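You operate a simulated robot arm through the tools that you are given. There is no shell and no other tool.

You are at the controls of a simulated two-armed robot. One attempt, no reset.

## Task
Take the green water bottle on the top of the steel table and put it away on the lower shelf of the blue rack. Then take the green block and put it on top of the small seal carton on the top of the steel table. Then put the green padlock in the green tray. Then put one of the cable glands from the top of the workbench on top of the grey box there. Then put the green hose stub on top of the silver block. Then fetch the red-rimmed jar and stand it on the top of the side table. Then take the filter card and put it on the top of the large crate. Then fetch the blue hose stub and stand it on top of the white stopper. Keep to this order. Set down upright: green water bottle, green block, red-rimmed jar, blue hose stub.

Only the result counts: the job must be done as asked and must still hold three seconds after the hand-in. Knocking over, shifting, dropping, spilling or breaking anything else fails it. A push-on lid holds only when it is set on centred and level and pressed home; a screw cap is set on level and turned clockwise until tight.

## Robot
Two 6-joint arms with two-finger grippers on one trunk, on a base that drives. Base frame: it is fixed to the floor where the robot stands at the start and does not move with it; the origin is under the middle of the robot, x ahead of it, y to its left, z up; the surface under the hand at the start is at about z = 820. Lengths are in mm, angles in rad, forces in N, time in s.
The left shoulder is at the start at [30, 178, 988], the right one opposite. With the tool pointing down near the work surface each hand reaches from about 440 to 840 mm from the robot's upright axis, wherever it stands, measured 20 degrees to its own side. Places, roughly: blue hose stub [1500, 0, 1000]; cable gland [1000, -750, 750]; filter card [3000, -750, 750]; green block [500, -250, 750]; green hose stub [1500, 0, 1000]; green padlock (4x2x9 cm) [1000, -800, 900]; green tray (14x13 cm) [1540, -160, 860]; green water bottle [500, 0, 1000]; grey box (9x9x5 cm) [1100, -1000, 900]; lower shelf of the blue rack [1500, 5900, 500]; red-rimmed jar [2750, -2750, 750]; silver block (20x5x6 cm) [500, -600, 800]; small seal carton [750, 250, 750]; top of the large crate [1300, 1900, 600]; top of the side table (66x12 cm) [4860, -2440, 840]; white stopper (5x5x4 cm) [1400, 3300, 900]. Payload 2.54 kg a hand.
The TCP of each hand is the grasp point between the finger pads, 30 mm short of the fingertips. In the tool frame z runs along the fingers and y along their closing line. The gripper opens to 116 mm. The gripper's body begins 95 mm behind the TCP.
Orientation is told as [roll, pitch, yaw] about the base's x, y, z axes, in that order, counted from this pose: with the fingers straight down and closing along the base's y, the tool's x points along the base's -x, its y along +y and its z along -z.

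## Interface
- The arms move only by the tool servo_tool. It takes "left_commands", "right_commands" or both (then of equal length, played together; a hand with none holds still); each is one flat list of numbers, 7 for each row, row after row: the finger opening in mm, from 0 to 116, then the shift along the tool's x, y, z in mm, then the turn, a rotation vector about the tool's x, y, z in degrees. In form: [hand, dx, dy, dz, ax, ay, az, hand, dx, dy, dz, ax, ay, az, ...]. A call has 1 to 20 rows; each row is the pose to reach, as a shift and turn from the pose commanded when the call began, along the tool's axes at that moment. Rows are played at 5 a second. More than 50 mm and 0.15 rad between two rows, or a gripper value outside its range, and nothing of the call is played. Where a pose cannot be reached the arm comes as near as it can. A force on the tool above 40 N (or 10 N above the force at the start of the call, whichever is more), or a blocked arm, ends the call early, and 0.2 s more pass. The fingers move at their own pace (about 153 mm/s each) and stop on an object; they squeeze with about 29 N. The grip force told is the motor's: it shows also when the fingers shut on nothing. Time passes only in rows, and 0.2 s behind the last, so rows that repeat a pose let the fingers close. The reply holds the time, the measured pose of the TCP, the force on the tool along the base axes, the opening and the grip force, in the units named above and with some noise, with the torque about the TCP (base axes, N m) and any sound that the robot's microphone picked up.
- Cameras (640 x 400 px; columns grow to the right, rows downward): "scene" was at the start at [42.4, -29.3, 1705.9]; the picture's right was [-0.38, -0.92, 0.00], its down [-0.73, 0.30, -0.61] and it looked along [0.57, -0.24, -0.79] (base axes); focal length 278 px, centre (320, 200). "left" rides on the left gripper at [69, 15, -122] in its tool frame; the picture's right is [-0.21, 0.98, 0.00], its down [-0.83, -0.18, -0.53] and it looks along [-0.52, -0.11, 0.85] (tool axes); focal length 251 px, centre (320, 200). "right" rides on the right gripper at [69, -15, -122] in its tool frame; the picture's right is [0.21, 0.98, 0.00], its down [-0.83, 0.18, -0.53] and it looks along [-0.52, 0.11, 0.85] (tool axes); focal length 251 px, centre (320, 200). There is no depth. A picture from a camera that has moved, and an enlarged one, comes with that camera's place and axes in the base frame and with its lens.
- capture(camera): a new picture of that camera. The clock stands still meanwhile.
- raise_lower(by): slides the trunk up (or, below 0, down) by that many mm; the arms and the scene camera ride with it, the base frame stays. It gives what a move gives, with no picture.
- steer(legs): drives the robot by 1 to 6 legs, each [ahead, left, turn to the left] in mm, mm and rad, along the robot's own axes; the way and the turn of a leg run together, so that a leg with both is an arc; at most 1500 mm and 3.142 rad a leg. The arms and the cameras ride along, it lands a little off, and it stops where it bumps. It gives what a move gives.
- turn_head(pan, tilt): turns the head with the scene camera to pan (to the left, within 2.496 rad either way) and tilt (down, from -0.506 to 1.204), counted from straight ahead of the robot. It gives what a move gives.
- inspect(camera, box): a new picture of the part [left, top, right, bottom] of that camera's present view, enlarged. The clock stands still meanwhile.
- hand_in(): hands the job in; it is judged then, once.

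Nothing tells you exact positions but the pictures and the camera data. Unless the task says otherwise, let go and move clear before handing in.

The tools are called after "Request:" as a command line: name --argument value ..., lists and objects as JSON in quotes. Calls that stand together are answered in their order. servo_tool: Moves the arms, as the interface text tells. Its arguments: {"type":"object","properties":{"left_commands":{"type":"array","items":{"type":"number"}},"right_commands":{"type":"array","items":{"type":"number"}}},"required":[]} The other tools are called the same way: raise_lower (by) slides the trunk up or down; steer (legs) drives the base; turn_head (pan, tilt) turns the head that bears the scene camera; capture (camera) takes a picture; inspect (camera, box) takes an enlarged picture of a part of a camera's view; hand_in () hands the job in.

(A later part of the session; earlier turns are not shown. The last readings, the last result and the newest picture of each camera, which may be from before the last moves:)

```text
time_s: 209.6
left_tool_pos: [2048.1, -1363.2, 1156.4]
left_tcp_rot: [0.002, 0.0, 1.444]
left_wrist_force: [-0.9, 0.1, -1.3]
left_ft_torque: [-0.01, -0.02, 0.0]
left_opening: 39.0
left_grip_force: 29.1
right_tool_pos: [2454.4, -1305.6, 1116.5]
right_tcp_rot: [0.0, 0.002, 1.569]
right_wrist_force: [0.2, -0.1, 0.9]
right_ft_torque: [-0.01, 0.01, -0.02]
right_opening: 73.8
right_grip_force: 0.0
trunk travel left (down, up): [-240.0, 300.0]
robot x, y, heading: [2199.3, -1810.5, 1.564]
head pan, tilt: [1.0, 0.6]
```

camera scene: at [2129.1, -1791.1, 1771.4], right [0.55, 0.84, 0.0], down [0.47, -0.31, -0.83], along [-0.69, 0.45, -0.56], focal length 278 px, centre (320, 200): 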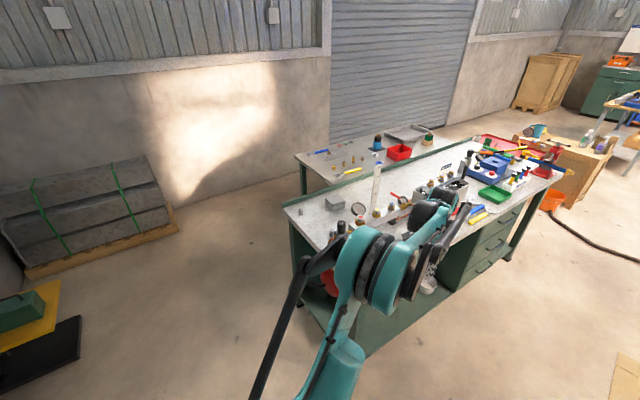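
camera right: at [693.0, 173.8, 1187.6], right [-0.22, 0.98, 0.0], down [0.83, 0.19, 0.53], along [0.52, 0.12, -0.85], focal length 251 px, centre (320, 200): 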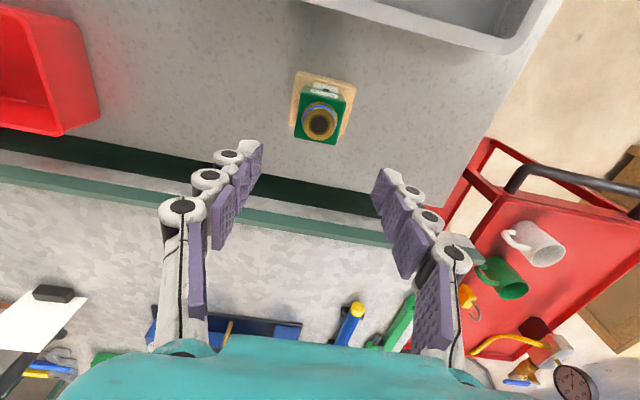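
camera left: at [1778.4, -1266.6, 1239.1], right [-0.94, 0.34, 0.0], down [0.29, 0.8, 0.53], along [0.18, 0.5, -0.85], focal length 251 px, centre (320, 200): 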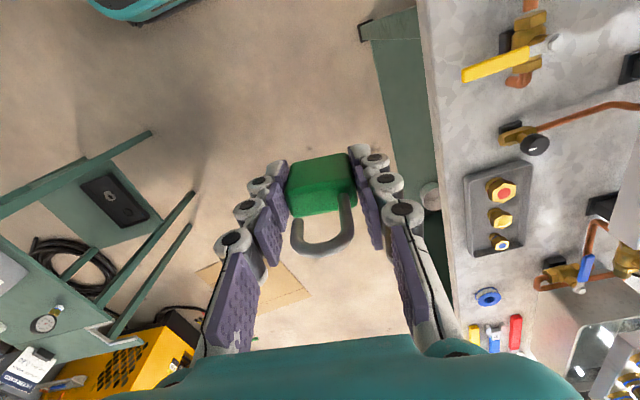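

Request:
turn_head --pan -0.6 --tilt 0.7

Request:
capture --camera "scene"

Request:
capture --camera "right"

```text
time_s: 211.3
left_tool_pos: [2047.9, -1364.9, 1156.8]
left_tcp_rot: [0.001, 0.001, 1.443]
left_wrist_force: [0.4, 0.2, -0.8]
left_ft_torque: [-0.02, 0.02, 0.02]
left_opening: 39.0
left_grip_force: 28.8
right_tool_pos: [2454.6, -1306.5, 1117.8]
right_tcp_rot: [-0.001, 0.003, 1.569]
right_wrist_force: [-0.4, -0.1, 0.0]
right_ft_torque: [0.02, 0.01, 0.04]
right_opening: 73.9
right_grip_force: 0.1
trunk travel left (down, up): [-240.0, 300.0]
robot x, y, heading: [2196.3, -1809.1, 1.567]
head pan, tilt: [-0.6, 0.7]
```

```text
taken
camera scene: at [2251.6, -1769.6, 1762.8], right [0.82, -0.57, 0.0], down [-0.37, -0.53, -0.76], along [0.44, 0.63, -0.64], focal length 278 px, centre (320, 200)
```

scene: 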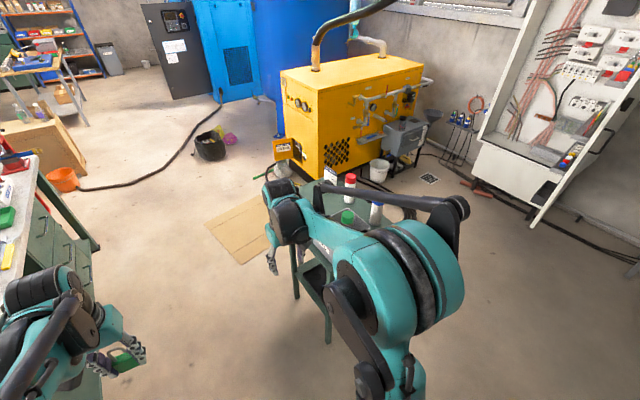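

```text
taken
camera right: at [2470.5, -1375.7, 1238.0], right [-0.98, -0.21, 0.0], down [-0.18, 0.83, 0.53], along [-0.11, 0.52, -0.85], focal length 251 px, centre (320, 200)
```

right: 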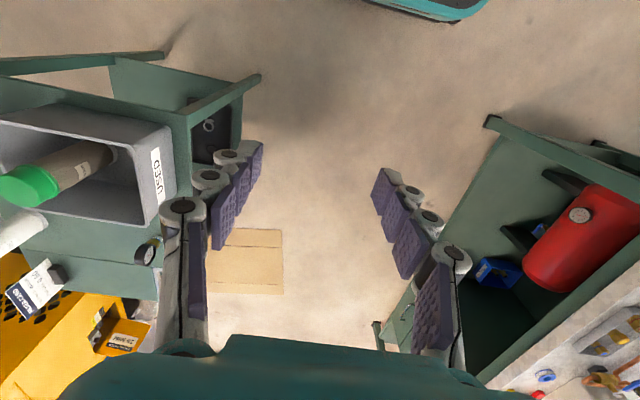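

Request:
steer --legs '[[1450, 40, 0], [400, 0, 0]]'

Request:
steer --legs '[[0, 0, 1.575]]'

Request:
turn_head --pan 0.1 --tilt 0.75

Request:
capture --camera "scene"

Request:
capture --camera "left"

```text
time_s: 220.6
left_tool_pos: [2025.8, 485.1, 1157.6]
left_tcp_rot: [-0.001, 0.001, 1.437]
left_wrist_force: [0.1, 0.4, -1.2]
left_ft_torque: [0.0, -0.02, 0.02]
left_opening: 38.9
left_grip_force: 29.5
right_tool_pos: [2432.4, 540.9, 1116.2]
right_tcp_rot: [-0.003, 0.002, 1.566]
right_wrist_force: [0.7, 0.3, -0.3]
right_ft_torque: [0.02, 0.0, 0.03]
right_opening: 74.1
right_grip_force: 0.1
trunk travel left (down, up): [-240.0, 300.0]
robot x, y, heading: [2173.3, 37.0, 1.559]
head pan, tilt: [-0.6, 0.7]
```

```text
time_s: 224.8
left_tool_pos: [1731.8, -118.3, 1156.6]
left_tcp_rot: [-0.001, 0.001, 3.024]
left_wrist_force: [0.1, -0.4, -0.5]
left_ft_torque: [-0.03, -0.04, 0.02]
left_opening: 39.1
left_grip_force: 29.5
right_tool_pos: [1671.6, 288.3, 1117.3]
right_tcp_rot: [-0.003, 0.003, -3.133]
right_wrist_force: [-1.2, 0.3, 0.3]
right_ft_torque: [-0.01, 0.01, 0.02]
right_opening: 73.9
right_grip_force: 0.1
trunk travel left (down, up): [-240.0, 300.0]
robot x, y, heading: [2174.5, 37.4, -3.136]
head pan, tilt: [-0.6, 0.7]
```

```text
time_s: 225.9
left_tool_pos: [1732.1, -117.7, 1157.4]
left_tcp_rot: [-0.001, 0.0, 3.025]
left_wrist_force: [0.1, 1.2, -0.2]
left_ft_torque: [0.0, -0.01, 0.05]
left_opening: 39.0
left_grip_force: 28.9
right_tool_pos: [1670.5, 289.1, 1117.5]
right_tcp_rot: [-0.002, 0.002, -3.133]
right_wrist_force: [-0.3, 0.2, 0.4]
right_ft_torque: [0.02, 0.0, 0.01]
right_opening: 74.1
right_grip_force: 0.1
trunk travel left (down, up): [-240.0, 300.0]
robot x, y, heading: [2176.1, 41.0, -3.132]
head pan, tilt: [0.099, 0.75]
```

```text
taken
camera scene: at [2125.8, 30.2, 1758.5], right [-0.1, 0.99, 0.0], down [0.68, 0.07, -0.73], along [-0.73, -0.08, -0.68], focal length 278 px, centre (320, 200)
```

scene: 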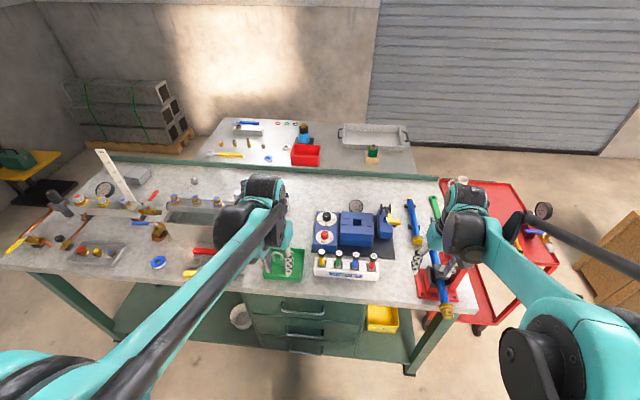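

```text
taken
camera left: at [1799.6, -141.4, 1279.6], right [-0.33, -0.94, 0.0], down [-0.8, 0.28, 0.53], along [-0.51, 0.17, -0.85], focal length 251 px, centre (320, 200)
```

left: 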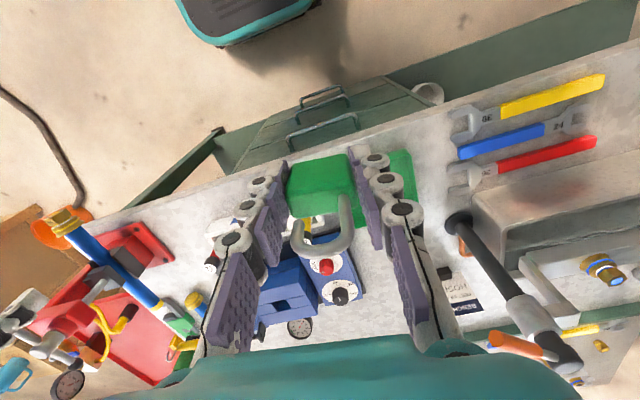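

Request:
inspect --camera "scene" --box '[250, 220, 410, 320]'

```text
4.00 times, centred on (330, 270) of scene
camera zoom: at [2125.8, 30.2, 1758.5], right [-0.1, 0.99, 0.0], down [0.68, 0.07, -0.73], along [-0.73, -0.08, -0.68], focal length 1110 px, centre (280, -80)
```

zoom: 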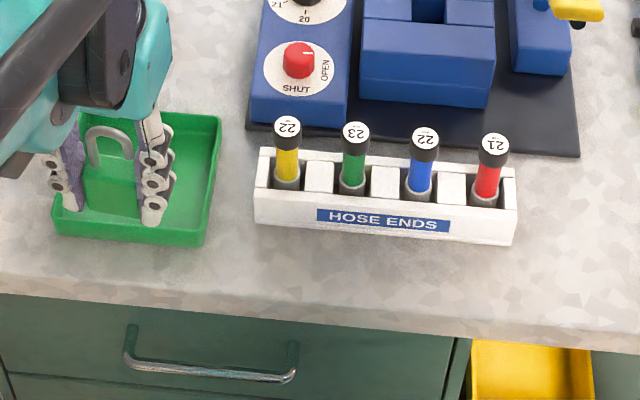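

The tray spans x 1476–1598 and y -233…-98, centred at (1537, -166). I'll carry the padlock over it and check before lowering.

Request:
servo_tool --left_commands '[30, -38, 14, 0, 0, 0, 0, 30, -76, 28, 0, 0, 0, 0, 30, -114, 42, 0, 0, 0, 0, 30, -152, 56, 0, 0, 0, 0, 30, -190, 70, 20, 0, 0, 0, 30, -190, 70, 65, 0, 0, 0, 30, -190, 70, 110, 0, 0, 0, 30, -190, 70, 155, 0, 0, 0, 30, -190, 70, 200, 0, 0, 0, 30, -190, 70, 200, 0, 0, 0]'

Request:
capture --camera "left"

Request:
inspect --camera "scene" --box '[230, 210, 390, 310]'

```text
time_s: 228.1
left_tool_pos: [1535.6, -164.5, 957.6]
left_tcp_rot: [-0.001, -0.001, 3.024]
left_wrist_force: [0.6, -0.9, -0.6]
left_ft_torque: [-0.02, 0.02, -0.02]
left_opening: 38.8
left_grip_force: 28.8
right_tool_pos: [1671.3, 288.2, 1117.8]
right_tcp_rot: [-0.001, 0.004, -3.131]
right_wrist_force: [-0.5, -0.1, -0.2]
right_ft_torque: [0.01, 0.03, 0.01]
right_opening: 73.9
right_grip_force: 0.0
trunk travel left (down, up): [-240.0, 300.0]
robot x, y, heading: [2172.3, 39.5, -3.135]
head pan, tilt: [0.099, 0.75]
```

```text
taken
camera left: at [1602.8, -188.5, 1081.4], right [-0.33, -0.94, 0.0], down [-0.8, 0.28, 0.53], along [-0.51, 0.17, -0.85], focal length 251 px, centre (320, 200)
```

left: 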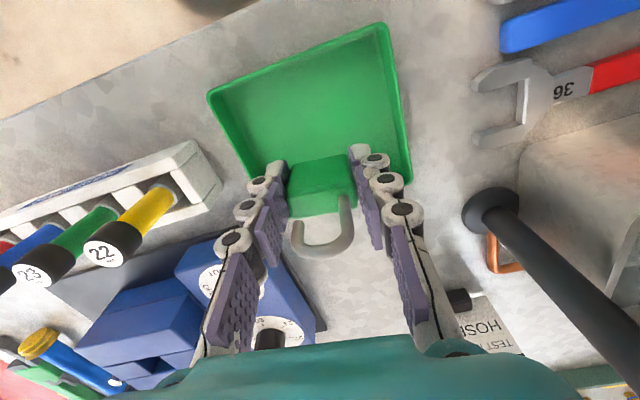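

```text
4.00 times, centred on (310, 260) of scene
camera zoom: at [2126.7, 30.3, 1758.6], right [-0.1, 0.99, 0.0], down [0.68, 0.07, -0.73], along [-0.73, -0.08, -0.68], focal length 1110 px, centre (360, -40)
```

zoom: 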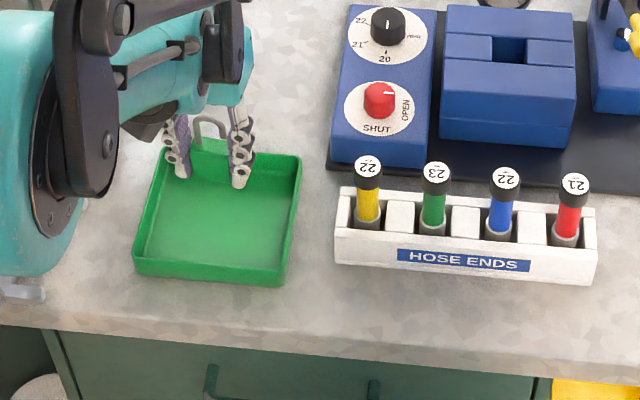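

Request:
servo_tool --left_commands '[30, 3, 0, 30, 0, 0, 0, 30, 3, 0, 52, 0, 0, 0, 30, 3, 0, 60, 0, 0, 0, 30, 3, 0, 64, 0, 0, 0, 30, 3, 0, 64, 0, 0, 0]'

Request:
capture --camera "left"

```text
time_s: 229.3
left_tool_pos: [1537.1, -166.5, 893.4]
left_tcp_rot: [-0.001, 0.001, 3.024]
left_wrist_force: [0.5, 0.2, -1.1]
left_ft_torque: [0.01, 0.02, -0.03]
left_opening: 39.1
left_grip_force: 29.1
right_tool_pos: [1670.1, 287.9, 1116.7]
right_tcp_rot: [-0.001, 0.005, -3.134]
right_wrist_force: [0.4, 0.5, 0.1]
right_ft_torque: [0.03, -0.04, 0.01]
right_opening: 73.9
right_grip_force: 0.0
trunk travel left (down, up): [-240.0, 300.0]
robot x, y, heading: [2170.8, 37.7, -3.133]
head pan, tilt: [0.099, 0.75]
```

```text
taken
camera left: at [1605.7, -189.5, 1016.6], right [-0.33, -0.95, 0.0], down [-0.8, 0.28, 0.53], along [-0.5, 0.17, -0.85], focal length 251 px, centre (320, 200)
```

left: 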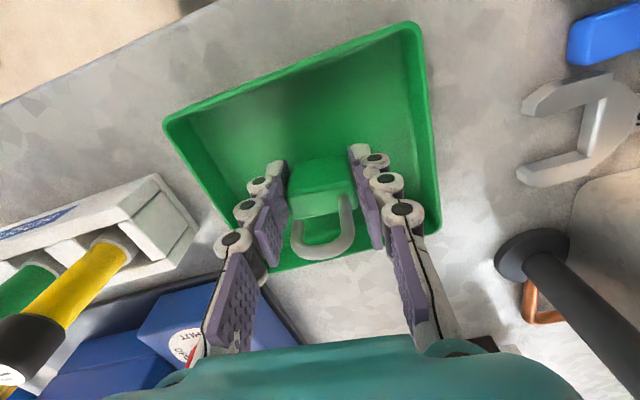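

Request:
servo_tool --left_commands '[30, 0, 0, 2, 0, 0, 0, 30, 0, 0, 4, 0, 0, 0, 30, 0, 0, 4, 0, 0, 0]'

```text
time_s: 230.1
left_tool_pos: [1537.7, -166.4, 891.0]
left_tcp_rot: [0.002, -0.001, 3.025]
left_wrist_force: [-4.4, -2.0, 13.4]
left_ft_torque: [0.03, 0.18, 0.03]
left_opening: 38.8
left_grip_force: 29.0
right_tool_pos: [1671.1, 288.0, 1116.4]
right_tcp_rot: [-0.001, 0.003, -3.134]
right_wrist_force: [-0.8, 0.0, 0.4]
right_ft_torque: [-0.02, -0.01, 0.01]
right_opening: 73.9
right_grip_force: 0.1
trunk travel left (down, up): [-240.0, 300.0]
robot x, y, heading: [2176.9, 39.8, -3.135]
head pan, tilt: [0.099, 0.75]
```

Request:
servo_tool --left_commands '[42, 0, 0, -1, 0, 0, 0, 58, 0, 0, -1, 0, 0, 0, 62, 0, 0, -1, 0, 0, 0, 62, 0, 0, -1, 0, 0, 0, 62, 0, 0, -25, 0, 0, 0, 62, 0, 0, -70, 0, 0, 0, 62, 0, 0, -115, 0, 0, 0, 62, 0, 0, -160, 0, 0, 0, 62, 0, 0, -205, 0, 0, 0, 62, 0, 0, -250, 0, 0, 0]'

Request:
capture --camera "left"

Request:
inspect --camera "scene" --box '[230, 210, 390, 310]'

```text
time_s: 232.3
left_tool_pos: [1539.8, -165.1, 1140.5]
left_tcp_rot: [0.0, -0.002, 3.024]
left_wrist_force: [0.4, 0.4, -0.7]
left_ft_torque: [-0.02, 0.03, 0.0]
left_opening: 62.2
left_grip_force: 0.0
right_tool_pos: [1671.6, 288.3, 1117.1]
right_tcp_rot: [0.0, 0.004, -3.132]
right_wrist_force: [-0.4, -0.5, 1.0]
right_ft_torque: [0.0, 0.0, -0.04]
right_opening: 73.9
right_grip_force: 0.1
trunk travel left (down, up): [-240.0, 300.0]
robot x, y, heading: [2177.6, 36.7, -3.136]
head pan, tilt: [0.099, 0.75]
```

```text
taken
camera left: at [1607.3, -188.3, 1262.9], right [-0.33, -0.95, 0.0], down [-0.8, 0.28, 0.53], along [-0.51, 0.17, -0.85], focal length 251 px, centre (320, 200)
```

left: 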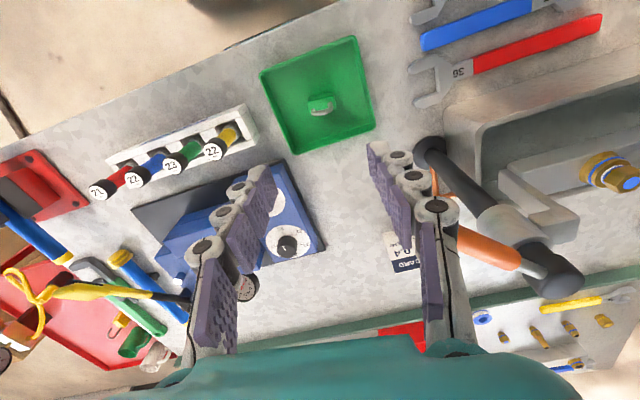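

```text
4.00 times, centred on (310, 260) of scene
camera zoom: at [2126.8, 30.5, 1758.6], right [-0.1, 0.99, 0.0], down [0.68, 0.07, -0.73], along [-0.73, -0.08, -0.68], focal length 1110 px, centre (360, -40)
```

zoom: 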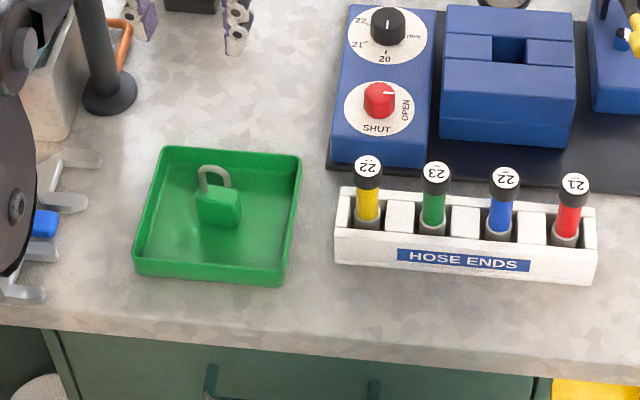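

Step 3 is done: the padlock stands in the tray. Next is the cable gland at ≈(1056, -1219), to go onto the grey box. I'll fold the left arm first.

Request:
servo_tool --left_commands '[62, 40, -10, 0, 0, 0, 0, 62, 80, -20, -10, 0, 0, 0, 62, 120, -30, -20, 0, 0, 0, 62, 160, -40, -20, 0, 0, 0, 62, 190, -50, -20, 0, 0, 0, 62, 190, -50, -20, 0, 0, 0]'

Request:
steer --legs '[[0, 1450, 0], [0, 440, 0], [900, 0, 0], [0, 0, -1.571]]'

Request:
capture --camera "left"

Request:
turn_head --pan 0.2 --tilt 0.8

Request:
capture --camera "scene"

```text
time_s: 233.7
left_tool_pos: [1730.7, -138.2, 1157.9]
left_tcp_rot: [0.0, 0.0, 3.025]
left_wrist_force: [-0.8, 0.4, 0.2]
left_ft_torque: [0.02, -0.03, 0.0]
left_opening: 61.9
left_grip_force: 0.1
right_tool_pos: [1669.5, 289.0, 1116.7]
right_tcp_rot: [-0.001, 0.003, -3.133]
right_wrist_force: [0.4, -1.0, 0.0]
right_ft_torque: [0.02, 0.02, -0.02]
right_opening: 73.9
right_grip_force: 0.0
trunk travel left (down, up): [-240.0, 300.0]
robot x, y, heading: [2177.5, 37.8, -3.14]
head pan, tilt: [0.099, 0.75]
```

```text
time_s: 251.3
left_tool_pos: [1106.9, -1391.2, 1157.0]
left_tcp_rot: [0.0, 0.001, 1.437]
left_wrist_force: [-0.3, 0.9, -0.1]
left_ft_torque: [0.0, 0.02, -0.02]
left_opening: 61.8
left_grip_force: 0.1
right_tool_pos: [1533.1, -1335.5, 1116.7]
right_tcp_rot: [0.0, 0.002, 1.565]
right_wrist_force: [0.8, -0.5, 0.3]
right_ft_torque: [-0.03, 0.0, 0.0]
right_opening: 73.9
right_grip_force: 0.1
trunk travel left (down, up): [-240.0, 300.0]
robot x, y, heading: [1275.7, -1840.6, 1.563]
head pan, tilt: [0.099, 0.75]
```

```text
taken
camera left: at [1083.7, -1457.6, 1281.1], right [-0.94, 0.34, 0.0], down [0.29, 0.79, 0.53], along [0.18, 0.5, -0.85], focal length 251 px, centre (320, 200)
```

left: 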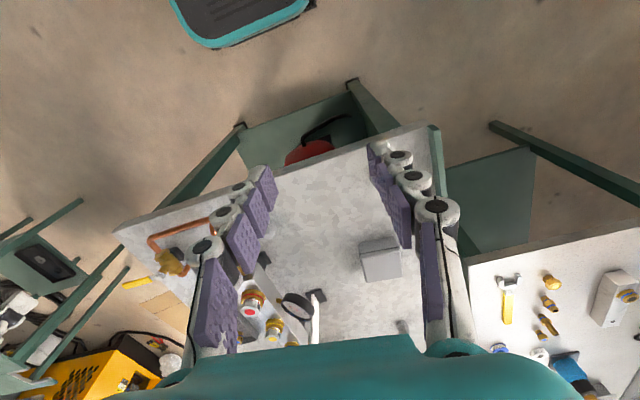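

```text
time_s: 252.0
left_tool_pos: [1107.3, -1390.4, 1157.9]
left_tcp_rot: [0.001, 0.0, 1.439]
left_wrist_force: [0.1, 0.9, 0.6]
left_ft_torque: [0.03, -0.03, -0.02]
left_opening: 61.8
left_grip_force: 0.0
right_tool_pos: [1534.3, -1336.0, 1116.1]
right_tcp_rot: [-0.001, 0.004, 1.566]
right_wrist_force: [0.1, -0.1, 0.0]
right_ft_torque: [0.02, -0.01, 0.01]
right_opening: 73.8
right_grip_force: 0.0
trunk travel left (down, up): [-240.0, 300.0]
robot x, y, heading: [1277.8, -1835.5, 1.56]
head pan, tilt: [0.201, 0.799]
```

```text
taken
camera scene: at [1264.2, -1787.2, 1754.6], right [0.98, 0.19, 0.0], down [0.14, -0.7, -0.7], along [-0.13, 0.68, -0.72], focal length 278 px, centre (320, 200)
```

scene: 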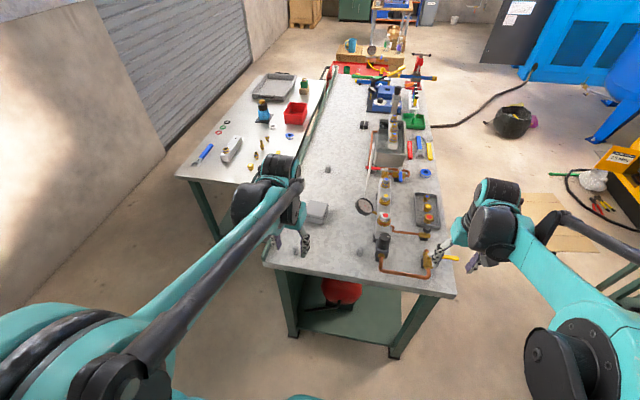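

Request:
inspect --camera "scene" --box '[250, 180, 410, 280]'

Request:
steer --legs '[[110, 0, 0]]'

Request:
capture --camera "left"

```text
4.00 times, centred on (330, 230) of scene
camera zoom: at [1264.2, -1787.2, 1754.6], right [0.98, 0.19, 0.0], down [0.14, -0.7, -0.7], along [-0.13, 0.68, -0.72], focal length 1110 px, centre (280, 80)
```

zoom: 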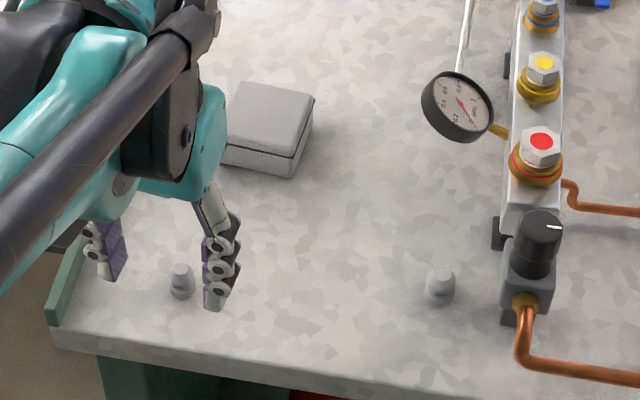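

```text
time_s: 253.2
left_tool_pos: [1107.4, -1280.3, 1158.4]
left_tcp_rot: [-0.001, 0.001, 1.438]
left_wrist_force: [-0.6, 0.3, 0.3]
left_ft_torque: [-0.02, -0.01, 0.0]
left_opening: 61.8
left_grip_force: 0.1
right_tool_pos: [1535.0, -1225.1, 1115.2]
right_tcp_rot: [0.0, 0.005, 1.566]
right_wrist_force: [-0.1, 0.1, -0.3]
right_ft_torque: [-0.05, -0.01, 0.01]
right_opening: 74.1
right_grip_force: 0.0
trunk travel left (down, up): [-240.0, 300.0]
robot x, y, heading: [1274.0, -1727.6, 1.559]
head pan, tilt: [0.201, 0.799]
```

```text
taken
camera left: at [1084.8, -1347.8, 1280.8], right [-0.94, 0.34, 0.0], down [0.29, 0.79, 0.53], along [0.18, 0.5, -0.85], focal length 251 px, centre (320, 200)
```

left: 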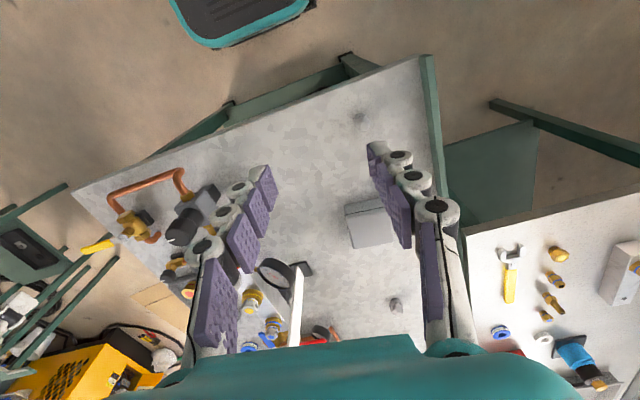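

Request:
servo_tool --left_commands '[70, 10, 15, 40, 0, 0, 0, 70, 20, 30, 80, 0, 0, 0, 70, 26, 44, 120, 0, 0, 0, 70, 26, 44, 158, 0, 0, 0, 70, 26, 44, 158, 0, 0, 0]'

Request:
inspect --camera "left" --box '[240, 80, 400, 200]'

```text
time_s: 254.4
left_tool_pos: [1061.1, -1301.8, 1001.1]
left_tcp_rot: [-0.001, -0.002, 1.438]
left_wrist_force: [0.7, 0.8, 0.1]
left_ft_torque: [0.04, 0.02, 0.0]
left_opening: 69.7
left_grip_force: 0.1
right_tool_pos: [1535.6, -1225.8, 1117.6]
right_tcp_rot: [-0.001, 0.003, 1.567]
right_wrist_force: [-1.0, 0.0, 0.2]
right_ft_torque: [0.02, -0.02, 0.0]
right_opening: 73.9
right_grip_force: 0.0
trunk travel left (down, up): [-240.0, 300.0]
robot x, y, heading: [1275.1, -1729.3, 1.563]
head pan, tilt: [0.201, 0.799]
```

```text
3.33 times, centred on (320, 140) of left
camera zoom: at [1037.6, -1369.1, 1123.4], right [-0.94, 0.34, 0.0], down [0.29, 0.79, 0.53], along [0.18, 0.5, -0.84], focal length 838 px, centre (320, 400)
```

zoom: 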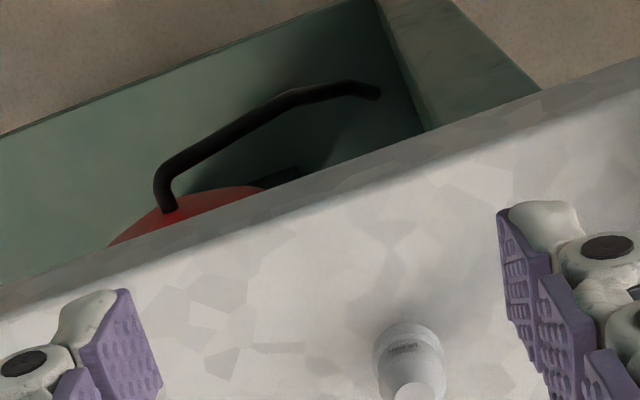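

Request:
inspect --camera "left" --box '[290, 140, 400, 220]'

```text
5.00 times, centred on (345, 180) of left
camera zoom: at [1037.6, -1369.1, 1123.4], right [-0.94, 0.34, 0.0], down [0.29, 0.79, 0.53], along [0.18, 0.5, -0.84], focal length 1257 px, centre (195, 300)
```

zoom: 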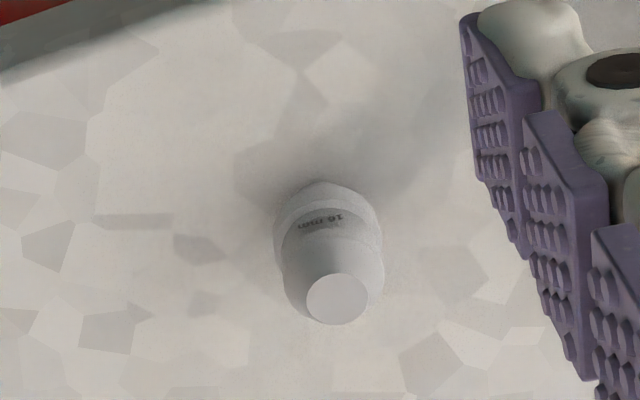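

The gland stands at (1056, -1222), about 26 mm in diameter with its top at z≈892. I'll descend on it and grip.

Request:
servo_tool --left_commands '[60, -26, 5, 15, 0, 0, 0, 60, -52, 10, 30, 0, 0, 0, 60, -78.4, 15.5, 45, 0, 0, 0, 60, -78.4, 15.5, 80, 0, 0, 0, 60, -78.4, 15.5, 105, 0, 0, 0, 60, -78.4, 15.5, 116, 0, 0, 0, 60, -78.4, 15.5, 116, 0, 0, 0]'

Request:
inspect --camera "left" --box '[200, 100, 440, 280]'

```text
time_s: 256.0
left_tool_pos: [1055.9, -1221.8, 884.8]
left_tcp_rot: [0.0, 0.0, 1.437]
left_wrist_force: [-0.6, 0.9, 0.3]
left_ft_torque: [0.03, 0.0, 0.0]
left_opening: 60.1
left_grip_force: 0.0
right_tool_pos: [1533.8, -1227.6, 1115.8]
right_tcp_rot: [-0.002, 0.003, 1.566]
right_wrist_force: [-0.1, -1.0, -0.9]
right_ft_torque: [0.0, -0.01, -0.01]
right_opening: 73.9
right_grip_force: 0.1
trunk travel left (down, up): [-240.0, 300.0]
robot x, y, heading: [1277.8, -1727.3, 1.561]
head pan, tilt: [0.201, 0.799]
```

```text
2.22 times, centred on (320, 190) of left
camera zoom: at [1032.4, -1288.4, 1007.3], right [-0.94, 0.34, 0.0], down [0.29, 0.79, 0.53], along [0.18, 0.5, -0.85], focal length 559 px, centre (320, 222)
```

zoom: 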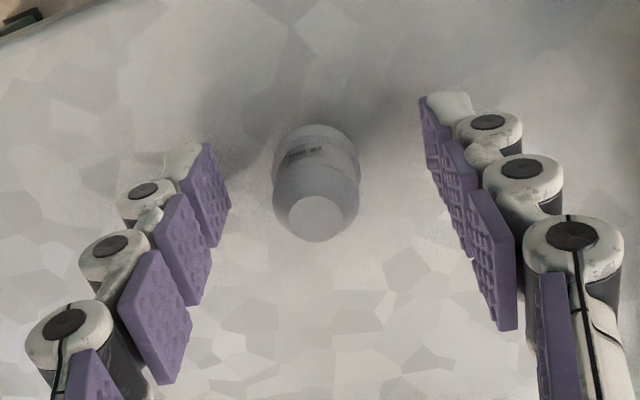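

Request:
servo_tool --left_commands '[20, 0, 0, 0, 0, 0, 0, 20, 0, 0, 0, 0, 0, 0, 20, 0, 0, 0, 0, 0, 0, 20, 0, 0, 0, 0, 0, 0]'

Request:
inspect --camera "left" --box '[200, 100, 440, 280]'

```text
time_s: 257.0
left_tool_pos: [1056.0, -1221.6, 884.1]
left_tcp_rot: [0.0, 0.001, 1.437]
left_wrist_force: [0.0, -0.5, 0.0]
left_ft_torque: [0.01, 0.05, -0.01]
left_opening: 20.9
left_grip_force: 29.0
right_tool_pos: [1535.3, -1226.4, 1116.3]
right_tcp_rot: [-0.002, 0.003, 1.566]
right_wrist_force: [0.8, -0.6, -0.1]
right_ft_torque: [-0.02, -0.03, 0.03]
right_opening: 74.3
right_grip_force: 0.1
trunk travel left (down, up): [-240.0, 300.0]
robot x, y, heading: [1275.5, -1730.0, 1.558]
head pan, tilt: [0.201, 0.799]
```

```text
2.22 times, centred on (320, 190) of left
camera zoom: at [1032.4, -1288.4, 1007.5], right [-0.94, 0.34, 0.0], down [0.29, 0.79, 0.53], along [0.18, 0.5, -0.85], focal length 559 px, centre (320, 222)
```

zoom: 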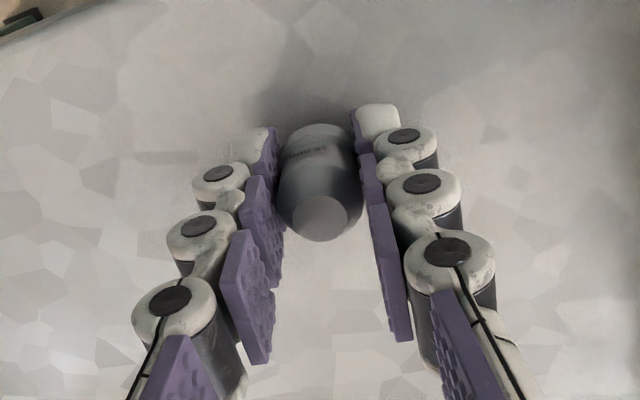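

Request:
servo_tool --left_commands '[10, 0, 0, 0, 0, 0, 0, 10, 0, 0, -40, 0, 0, 0, 10, 0, 0, -80, 0, 0, 0, 10, 0, 0, -120, 0, 0, 0, 10, -40, -2, -120, 0, 0, 0, 10, -80, -4, -120, 0, 0, 0, 10, -110, -6, -120, 0, 0, 0, 10, -110, -6, -120, 0, 0, 0]'

Request:
capture --camera "left"

```text
time_s: 258.8
left_tool_pos: [1075.6, -1111.9, 1005.3]
left_tcp_rot: [0.0, -0.001, 1.438]
left_wrist_force: [-0.4, 0.1, -0.2]
left_ft_torque: [0.04, 0.01, 0.0]
left_opening: 20.9
left_grip_force: 29.0
right_tool_pos: [1535.1, -1228.4, 1117.7]
right_tcp_rot: [0.0, 0.003, 1.565]
right_wrist_force: [0.3, -0.4, -0.1]
right_ft_torque: [0.06, 0.02, 0.02]
right_opening: 73.7
right_grip_force: 0.0
trunk travel left (down, up): [-240.0, 300.0]
robot x, y, heading: [1276.2, -1728.9, 1.56]
head pan, tilt: [0.201, 0.799]
```

```text
taken
camera left: at [1052.1, -1180.5, 1127.3], right [-0.94, 0.34, 0.0], down [0.29, 0.79, 0.53], along [0.18, 0.5, -0.85], focal length 251 px, centre (320, 200)
```

left: 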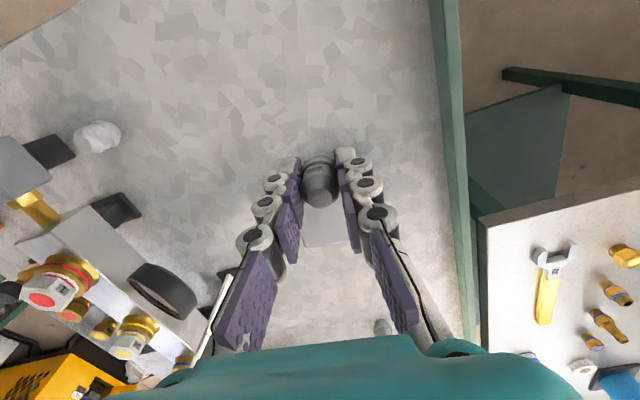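

Request:
inspect --camera "left" --box '[270, 160, 400, 270]'

Request:
inspect --camera "scene" --box '[250, 130, 410, 230]'

```text
3.64 times, centred on (335, 215) of left
camera zoom: at [1052.1, -1180.5, 1127.3], right [-0.94, 0.34, 0.0], down [0.29, 0.79, 0.53], along [0.18, 0.5, -0.85], focal length 914 px, centre (266, 146)
```

zoom: 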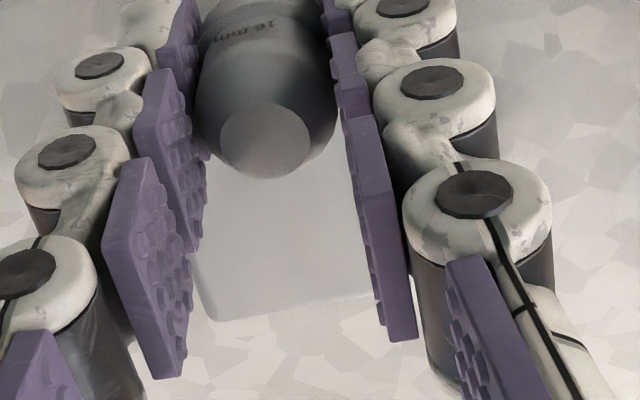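

```text
4.00 times, centred on (330, 180) of scene
camera zoom: at [1265.1, -1679.3, 1754.6], right [0.98, 0.19, 0.0], down [0.14, -0.7, -0.7], along [-0.13, 0.68, -0.72], focal length 1110 px, centre (280, 280)
```

zoom: 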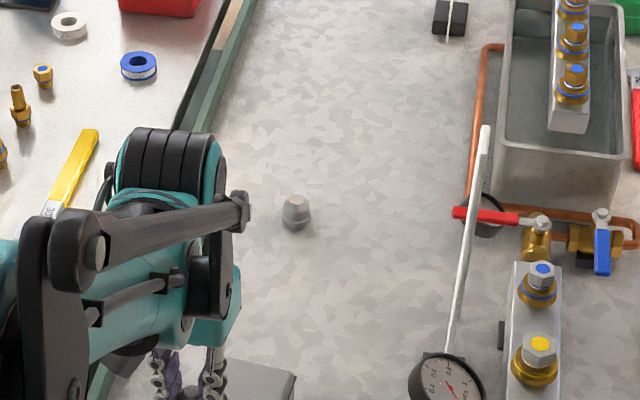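

Request:
servo_tool --left_commands '[10, -45, -3, 0, 0, 0, 0, 10, -92.5, -6, 0, 0, 0, 0, 10, -92.5, -6, 40, 0, 0, 0, 10, -92.5, -6, 66, 0, 0, 0, 10, -92.5, -6, 72, 0, 0, 0, 10, -92.5, -6, 72, 0, 0, 0]'

Request:
capture --camera "left"

Request:
inspect --camera "scene" --box '[250, 160, 410, 260]'

```text
time_s: 260.2
left_tool_pos: [1095.1, -1021.7, 933.4]
left_tcp_rot: [0.001, -0.001, 1.438]
left_wrist_force: [-0.9, 3.4, 14.5]
left_ft_torque: [0.2, 0.02, 0.0]
left_opening: 20.9
left_grip_force: 29.2
right_tool_pos: [1536.5, -1228.2, 1117.0]
right_tcp_rot: [-0.001, 0.004, 1.567]
right_wrist_force: [-0.3, 0.1, -0.2]
right_ft_torque: [0.0, 0.01, -0.01]
right_opening: 74.1
right_grip_force: 0.1
trunk travel left (down, up): [-240.0, 300.0]
robot x, y, heading: [1278.3, -1725.1, 1.56]
head pan, tilt: [0.201, 0.799]
```

```text
taken
camera left: at [1070.8, -1090.2, 1056.3], right [-0.94, 0.34, 0.0], down [0.29, 0.79, 0.54], along [0.18, 0.5, -0.84], focal length 251 px, centre (320, 200)
```

left: 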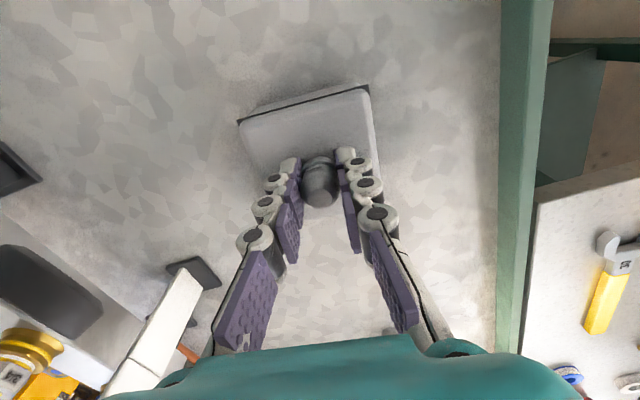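

```text
4.00 times, centred on (330, 210) of scene
camera zoom: at [1265.7, -1679.6, 1754.8], right [0.98, 0.19, 0.0], down [0.14, -0.7, -0.7], along [-0.13, 0.69, -0.72], focal length 1110 px, centre (280, 160)
```

zoom: 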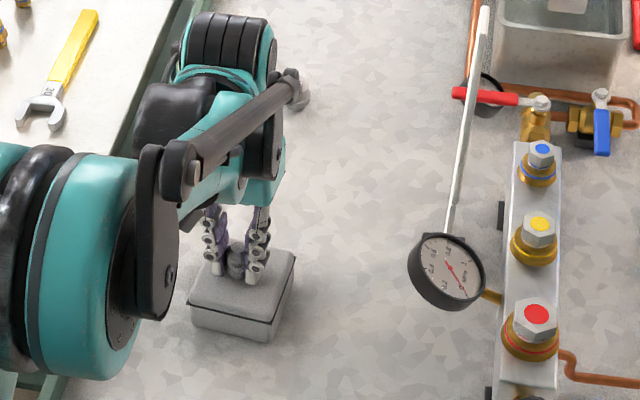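

The gland rests on the box top (z≈901), close to centre. I'll release it and lift away.

Request:
servo_tool --left_commands '[22, 0, 0, -1, 0, 0, 0, 30, 0, 0, -1, 0, 0, 0, 44, 0, 0, -1, 0, 0, 0, 50, 0, 0, -1, 0, 0, 0, 50, 0, 0, -30, 0, 0, 0, 50, 0, 0, -75, 0, 0, 0, 50, 0, 0, -120, 0, 0, 0, 50, 0, 0, -165, 0, 0, 0, 50, 0, 0, -210, 0, 0, 0]'

Request:
capture --camera "left"

Request:
inspect --camera "scene" --box '[250, 160, 410, 260]'

```text
time_s: 262.2
left_tool_pos: [1093.5, -1024.5, 1142.6]
left_tcp_rot: [0.0, -0.001, 1.438]
left_wrist_force: [-0.2, -0.4, -0.9]
left_ft_torque: [0.01, -0.01, -0.03]
left_opening: 50.1
left_grip_force: 0.1
right_tool_pos: [1534.2, -1227.7, 1116.8]
right_tcp_rot: [-0.002, 0.002, 1.566]
right_wrist_force: [0.4, -1.0, 0.2]
right_ft_torque: [-0.03, 0.02, 0.0]
right_opening: 73.7
right_grip_force: 0.0
trunk travel left (down, up): [-240.0, 300.0]
robot x, y, heading: [1282.6, -1726.8, 1.557]
head pan, tilt: [0.201, 0.799]
```

```text
taken
camera left: at [1070.4, -1091.5, 1265.8], right [-0.94, 0.34, 0.0], down [0.29, 0.79, 0.53], along [0.18, 0.5, -0.85], focal length 251 px, centre (320, 200)
```

left: 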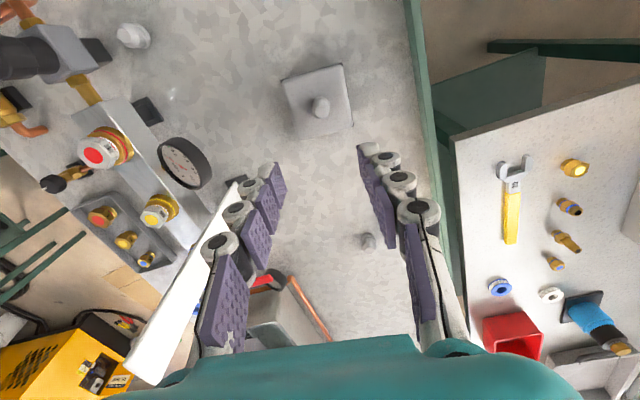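

```text
4.00 times, centred on (330, 210) of scene
camera zoom: at [1265.4, -1679.2, 1754.6], right [0.98, 0.19, 0.0], down [0.14, -0.7, -0.7], along [-0.13, 0.68, -0.72], focal length 1110 px, centre (280, 160)
```

zoom: 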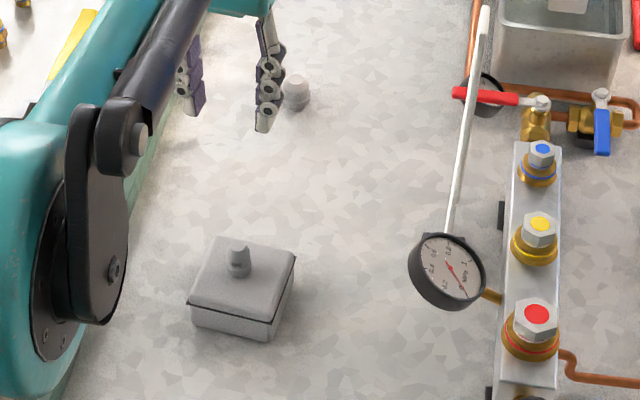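

Step 4 is done: the gland stands on the grey box. Next is the green hose stub, standing in the HOSE ENDS rack near (1547, 34). I'll fold the left arm and drive back behind the bench.

Request:
servo_tool --left_commands '[50, 40, 0, -5, 0, 0, 0, 50, 80, 0, -10, 0, 0, 0, 50, 120, 0, -15, 0, 0, 0, 50, 160, 0, -15, 0, 0, 0, 50, 200, 0, -15, 0, 0, 0, 50, 240, 0, -15, 0, 0, 0, 50, 260, 0, -15, 0, 0, 0]'

Request:
steer --legs '[[-120, -895, 0.01], [1450, 0, 0], [230, 0, 0]]'

Request:
steer --legs '[[0, 0, 1.571]]'

Request:
turn_head --pan -0.25 --tilt 0.8

Request:
capture --camera "scene"

Request:
capture --camera "right"

```text
time_s: 263.8
left_tool_pos: [1060.6, -1282.4, 1157.0]
left_tcp_rot: [0.0, 0.0, 1.439]
left_wrist_force: [-0.3, 0.4, -0.1]
left_ft_torque: [0.02, -0.01, -0.02]
left_opening: 50.0
left_grip_force: 0.0
right_tool_pos: [1536.0, -1227.2, 1115.9]
right_tcp_rot: [-0.002, 0.003, 1.565]
right_wrist_force: [0.0, -0.3, -1.2]
right_ft_torque: [0.04, 0.03, -0.02]
right_opening: 73.8
right_grip_force: 0.0
trunk travel left (down, up): [-240.0, 300.0]
robot x, y, heading: [1275.5, -1725.8, 1.56]
head pan, tilt: [0.201, 0.799]
```

```text
time_s: 276.6
left_tool_pos: [1962.7, 275.3, 1156.8]
left_tcp_rot: [0.0, 0.0, 1.441]
left_wrist_force: [0.0, 0.8, 0.6]
left_ft_torque: [-0.04, -0.01, 0.0]
left_opening: 50.1
left_grip_force: 0.0
right_tool_pos: [2434.8, 332.0, 1116.1]
right_tcp_rot: [-0.001, 0.003, 1.567]
right_wrist_force: [0.5, 0.3, -0.4]
right_ft_torque: [-0.08, 0.03, 0.0]
right_opening: 74.1
right_grip_force: 0.0
trunk travel left (down, up): [-240.0, 300.0]
robot x, y, heading: [2180.2, -168.8, 1.556]
head pan, tilt: [0.201, 0.799]
```

```text
time_s: 280.9
left_tool_pos: [1734.4, -391.1, 1156.7]
left_tcp_rot: [-0.001, 0.0, 3.014]
left_wrist_force: [0.0, -0.3, -0.3]
left_ft_torque: [0.05, -0.01, -0.01]
left_opening: 50.0
left_grip_force: 0.0
right_tool_pos: [1677.1, 84.9, 1116.3]
right_tcp_rot: [-0.002, 0.004, 3.14]
right_wrist_force: [0.5, -0.9, 0.5]
right_ft_torque: [-0.02, 0.03, 0.01]
right_opening: 74.0
right_grip_force: 0.1
trunk travel left (down, up): [-240.0, 300.0]
robot x, y, heading: [2177.9, -171.1, 3.132]
head pan, tilt: [0.201, 0.799]
```

```text
time_s: 281.8
left_tool_pos: [1734.0, -390.7, 1157.7]
left_tcp_rot: [0.0, 0.0, 3.013]
left_wrist_force: [-0.4, 0.2, 0.5]
left_ft_torque: [0.02, 0.02, -0.01]
left_opening: 49.7
left_grip_force: 0.2
right_tool_pos: [1677.7, 83.9, 1116.6]
right_tcp_rot: [-0.001, 0.004, 3.142]
right_wrist_force: [0.7, 0.0, -0.3]
right_ft_torque: [0.0, 0.02, 0.0]
right_opening: 74.0
right_grip_force: 0.1
trunk travel left (down, up): [-240.0, 300.0]
robot x, y, heading: [2178.2, -174.0, 3.14]
head pan, tilt: [-0.25, 0.799]
```

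```text
taken
camera scene: at [2134.4, -151.6, 1754.5], right [0.25, 0.97, 0.0], down [0.69, -0.18, -0.7], along [-0.67, 0.18, -0.72], focal length 278 px, centre (320, 200)
```

scene: 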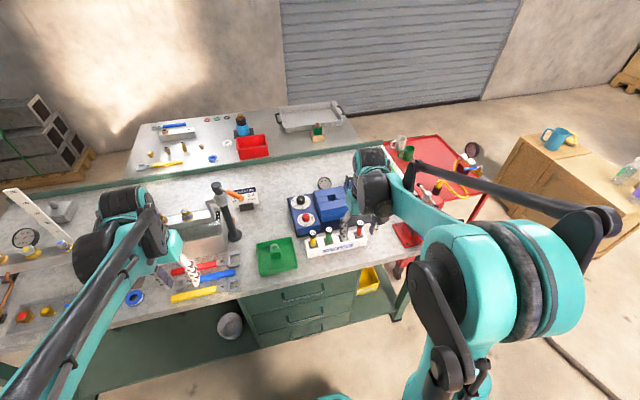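

```text
taken
camera right: at [1746.7, 98.9, 1238.0], right [0.21, -0.98, 0.0], down [-0.83, -0.18, 0.53], along [-0.52, -0.11, -0.85], focal length 251 px, centre (320, 200)
```

right: 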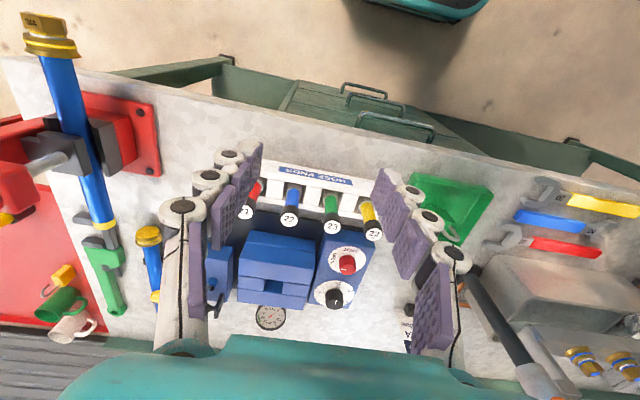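

Request:
servo_tool --right_commands '[60, -26, 16, 20, 0, 0, 0, 50, -52, 32, 40, 0, 0, 0, 46, -78, 48, 56, 0, 0, 0, 46, -78, 48, 56, 0, 0, 0]'

Request:
capture --camera "right"

Request:
inspect --camera "right" --box '[240, 90, 400, 210]'

```text
time_s: 282.8
left_tool_pos: [1735.1, -389.8, 1157.3]
left_tcp_rot: [0.001, -0.002, 3.015]
left_wrist_force: [0.5, 0.6, -0.1]
left_ft_torque: [0.0, 0.05, -0.01]
left_opening: 50.0
left_grip_force: 0.1
right_tool_pos: [1600.5, 37.1, 1060.5]
right_tcp_rot: [-0.001, 0.004, 3.14]
right_wrist_force: [-0.6, -0.6, 0.4]
right_ft_torque: [0.01, 0.01, 0.02]
right_opening: 46.3
right_grip_force: 0.0
trunk travel left (down, up): [-240.0, 300.0]
robot x, y, heading: [2178.5, -167.2, 3.137]
head pan, tilt: [-0.25, 0.799]
```

```text
taken
camera right: at [1669.0, 51.2, 1181.6], right [0.21, -0.98, 0.0], down [-0.83, -0.18, 0.53], along [-0.52, -0.11, -0.85], focal length 251 px, centre (320, 200)
```

right: 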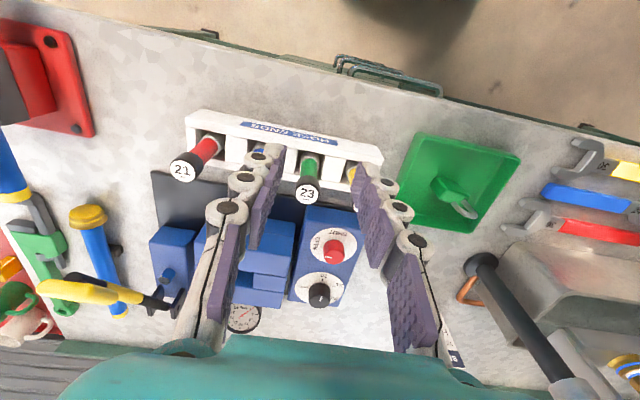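

```text
3.33 times, centred on (320, 150) of right
camera zoom: at [1669.0, 51.2, 1181.6], right [0.21, -0.98, 0.0], down [-0.83, -0.18, 0.53], along [-0.52, -0.11, -0.85], focal length 838 px, centre (320, 367)
```

zoom: 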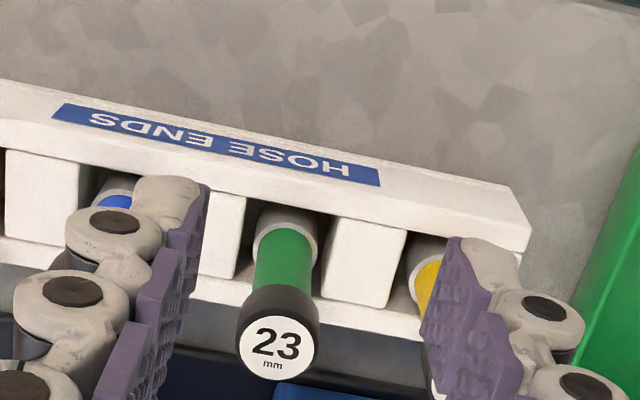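

The green stub is vertical at (1547, 38), top z≈976, and needs a straight pull up. I'll move over it, descend, and grip.

Request:
servo_tool --right_commands '[46, -26, -0.6, 10, 0, 0, 0, 46, -53.3, -1.2, 20, 0, 0, 0, 46, -53.3, -1.2, 60, 0, 0, 0, 46, -53.3, -1.2, 100, 0, 0, 0, 46, -53.3, -1.2, 120, 0, 0, 0, 46, -53.3, -1.2, 120, 0, 0, 0]'

Request:
inspect --camera "right" --box '[200, 80, 440, 260]'

Request:
inspect --camera "scene" --box '[280, 190, 420, 280]'

```text
time_s: 284.2
left_tool_pos: [1734.5, -390.8, 1158.4]
left_tcp_rot: [-0.002, -0.001, 3.014]
left_wrist_force: [-0.2, -0.1, -0.2]
left_ft_torque: [0.03, -0.01, -0.01]
left_opening: 49.8
left_grip_force: 0.1
right_tool_pos: [1546.6, 38.3, 940.2]
right_tcp_rot: [-0.002, 0.004, 3.141]
right_wrist_force: [0.3, 0.4, 0.4]
right_ft_torque: [-0.01, -0.01, -0.05]
right_opening: 45.8
right_grip_force: 0.1
trunk travel left (down, up): [-240.0, 300.0]
robot x, y, heading: [2180.6, -170.6, 3.136]
head pan, tilt: [-0.25, 0.799]
```

```text
2.22 times, centred on (320, 170) of right
camera zoom: at [1615.5, 52.4, 1060.3], right [0.21, -0.98, 0.0], down [-0.83, -0.18, 0.53], along [-0.52, -0.11, -0.85], focal length 559 px, centre (320, 267)
```

zoom: 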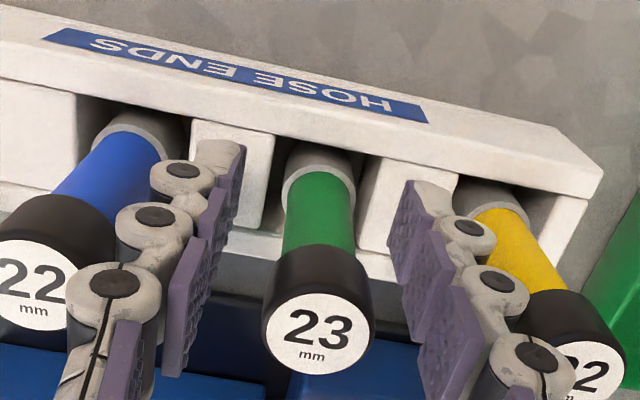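

```text
4.44 times, centred on (350, 235) of scene
camera zoom: at [2134.5, -151.6, 1754.6], right [0.25, 0.97, 0.0], down [0.69, -0.18, -0.7], along [-0.67, 0.18, -0.72], focal length 1233 px, centre (187, 44)
```

zoom: 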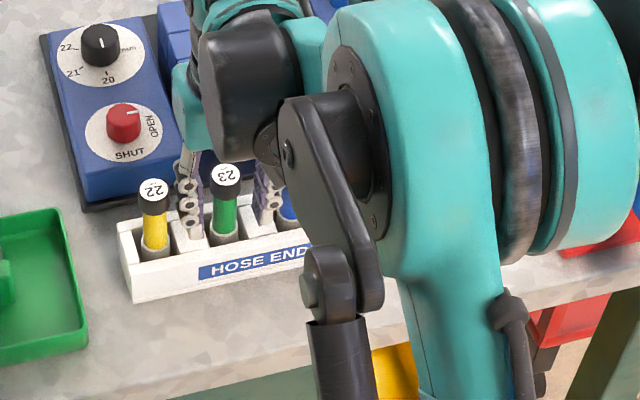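

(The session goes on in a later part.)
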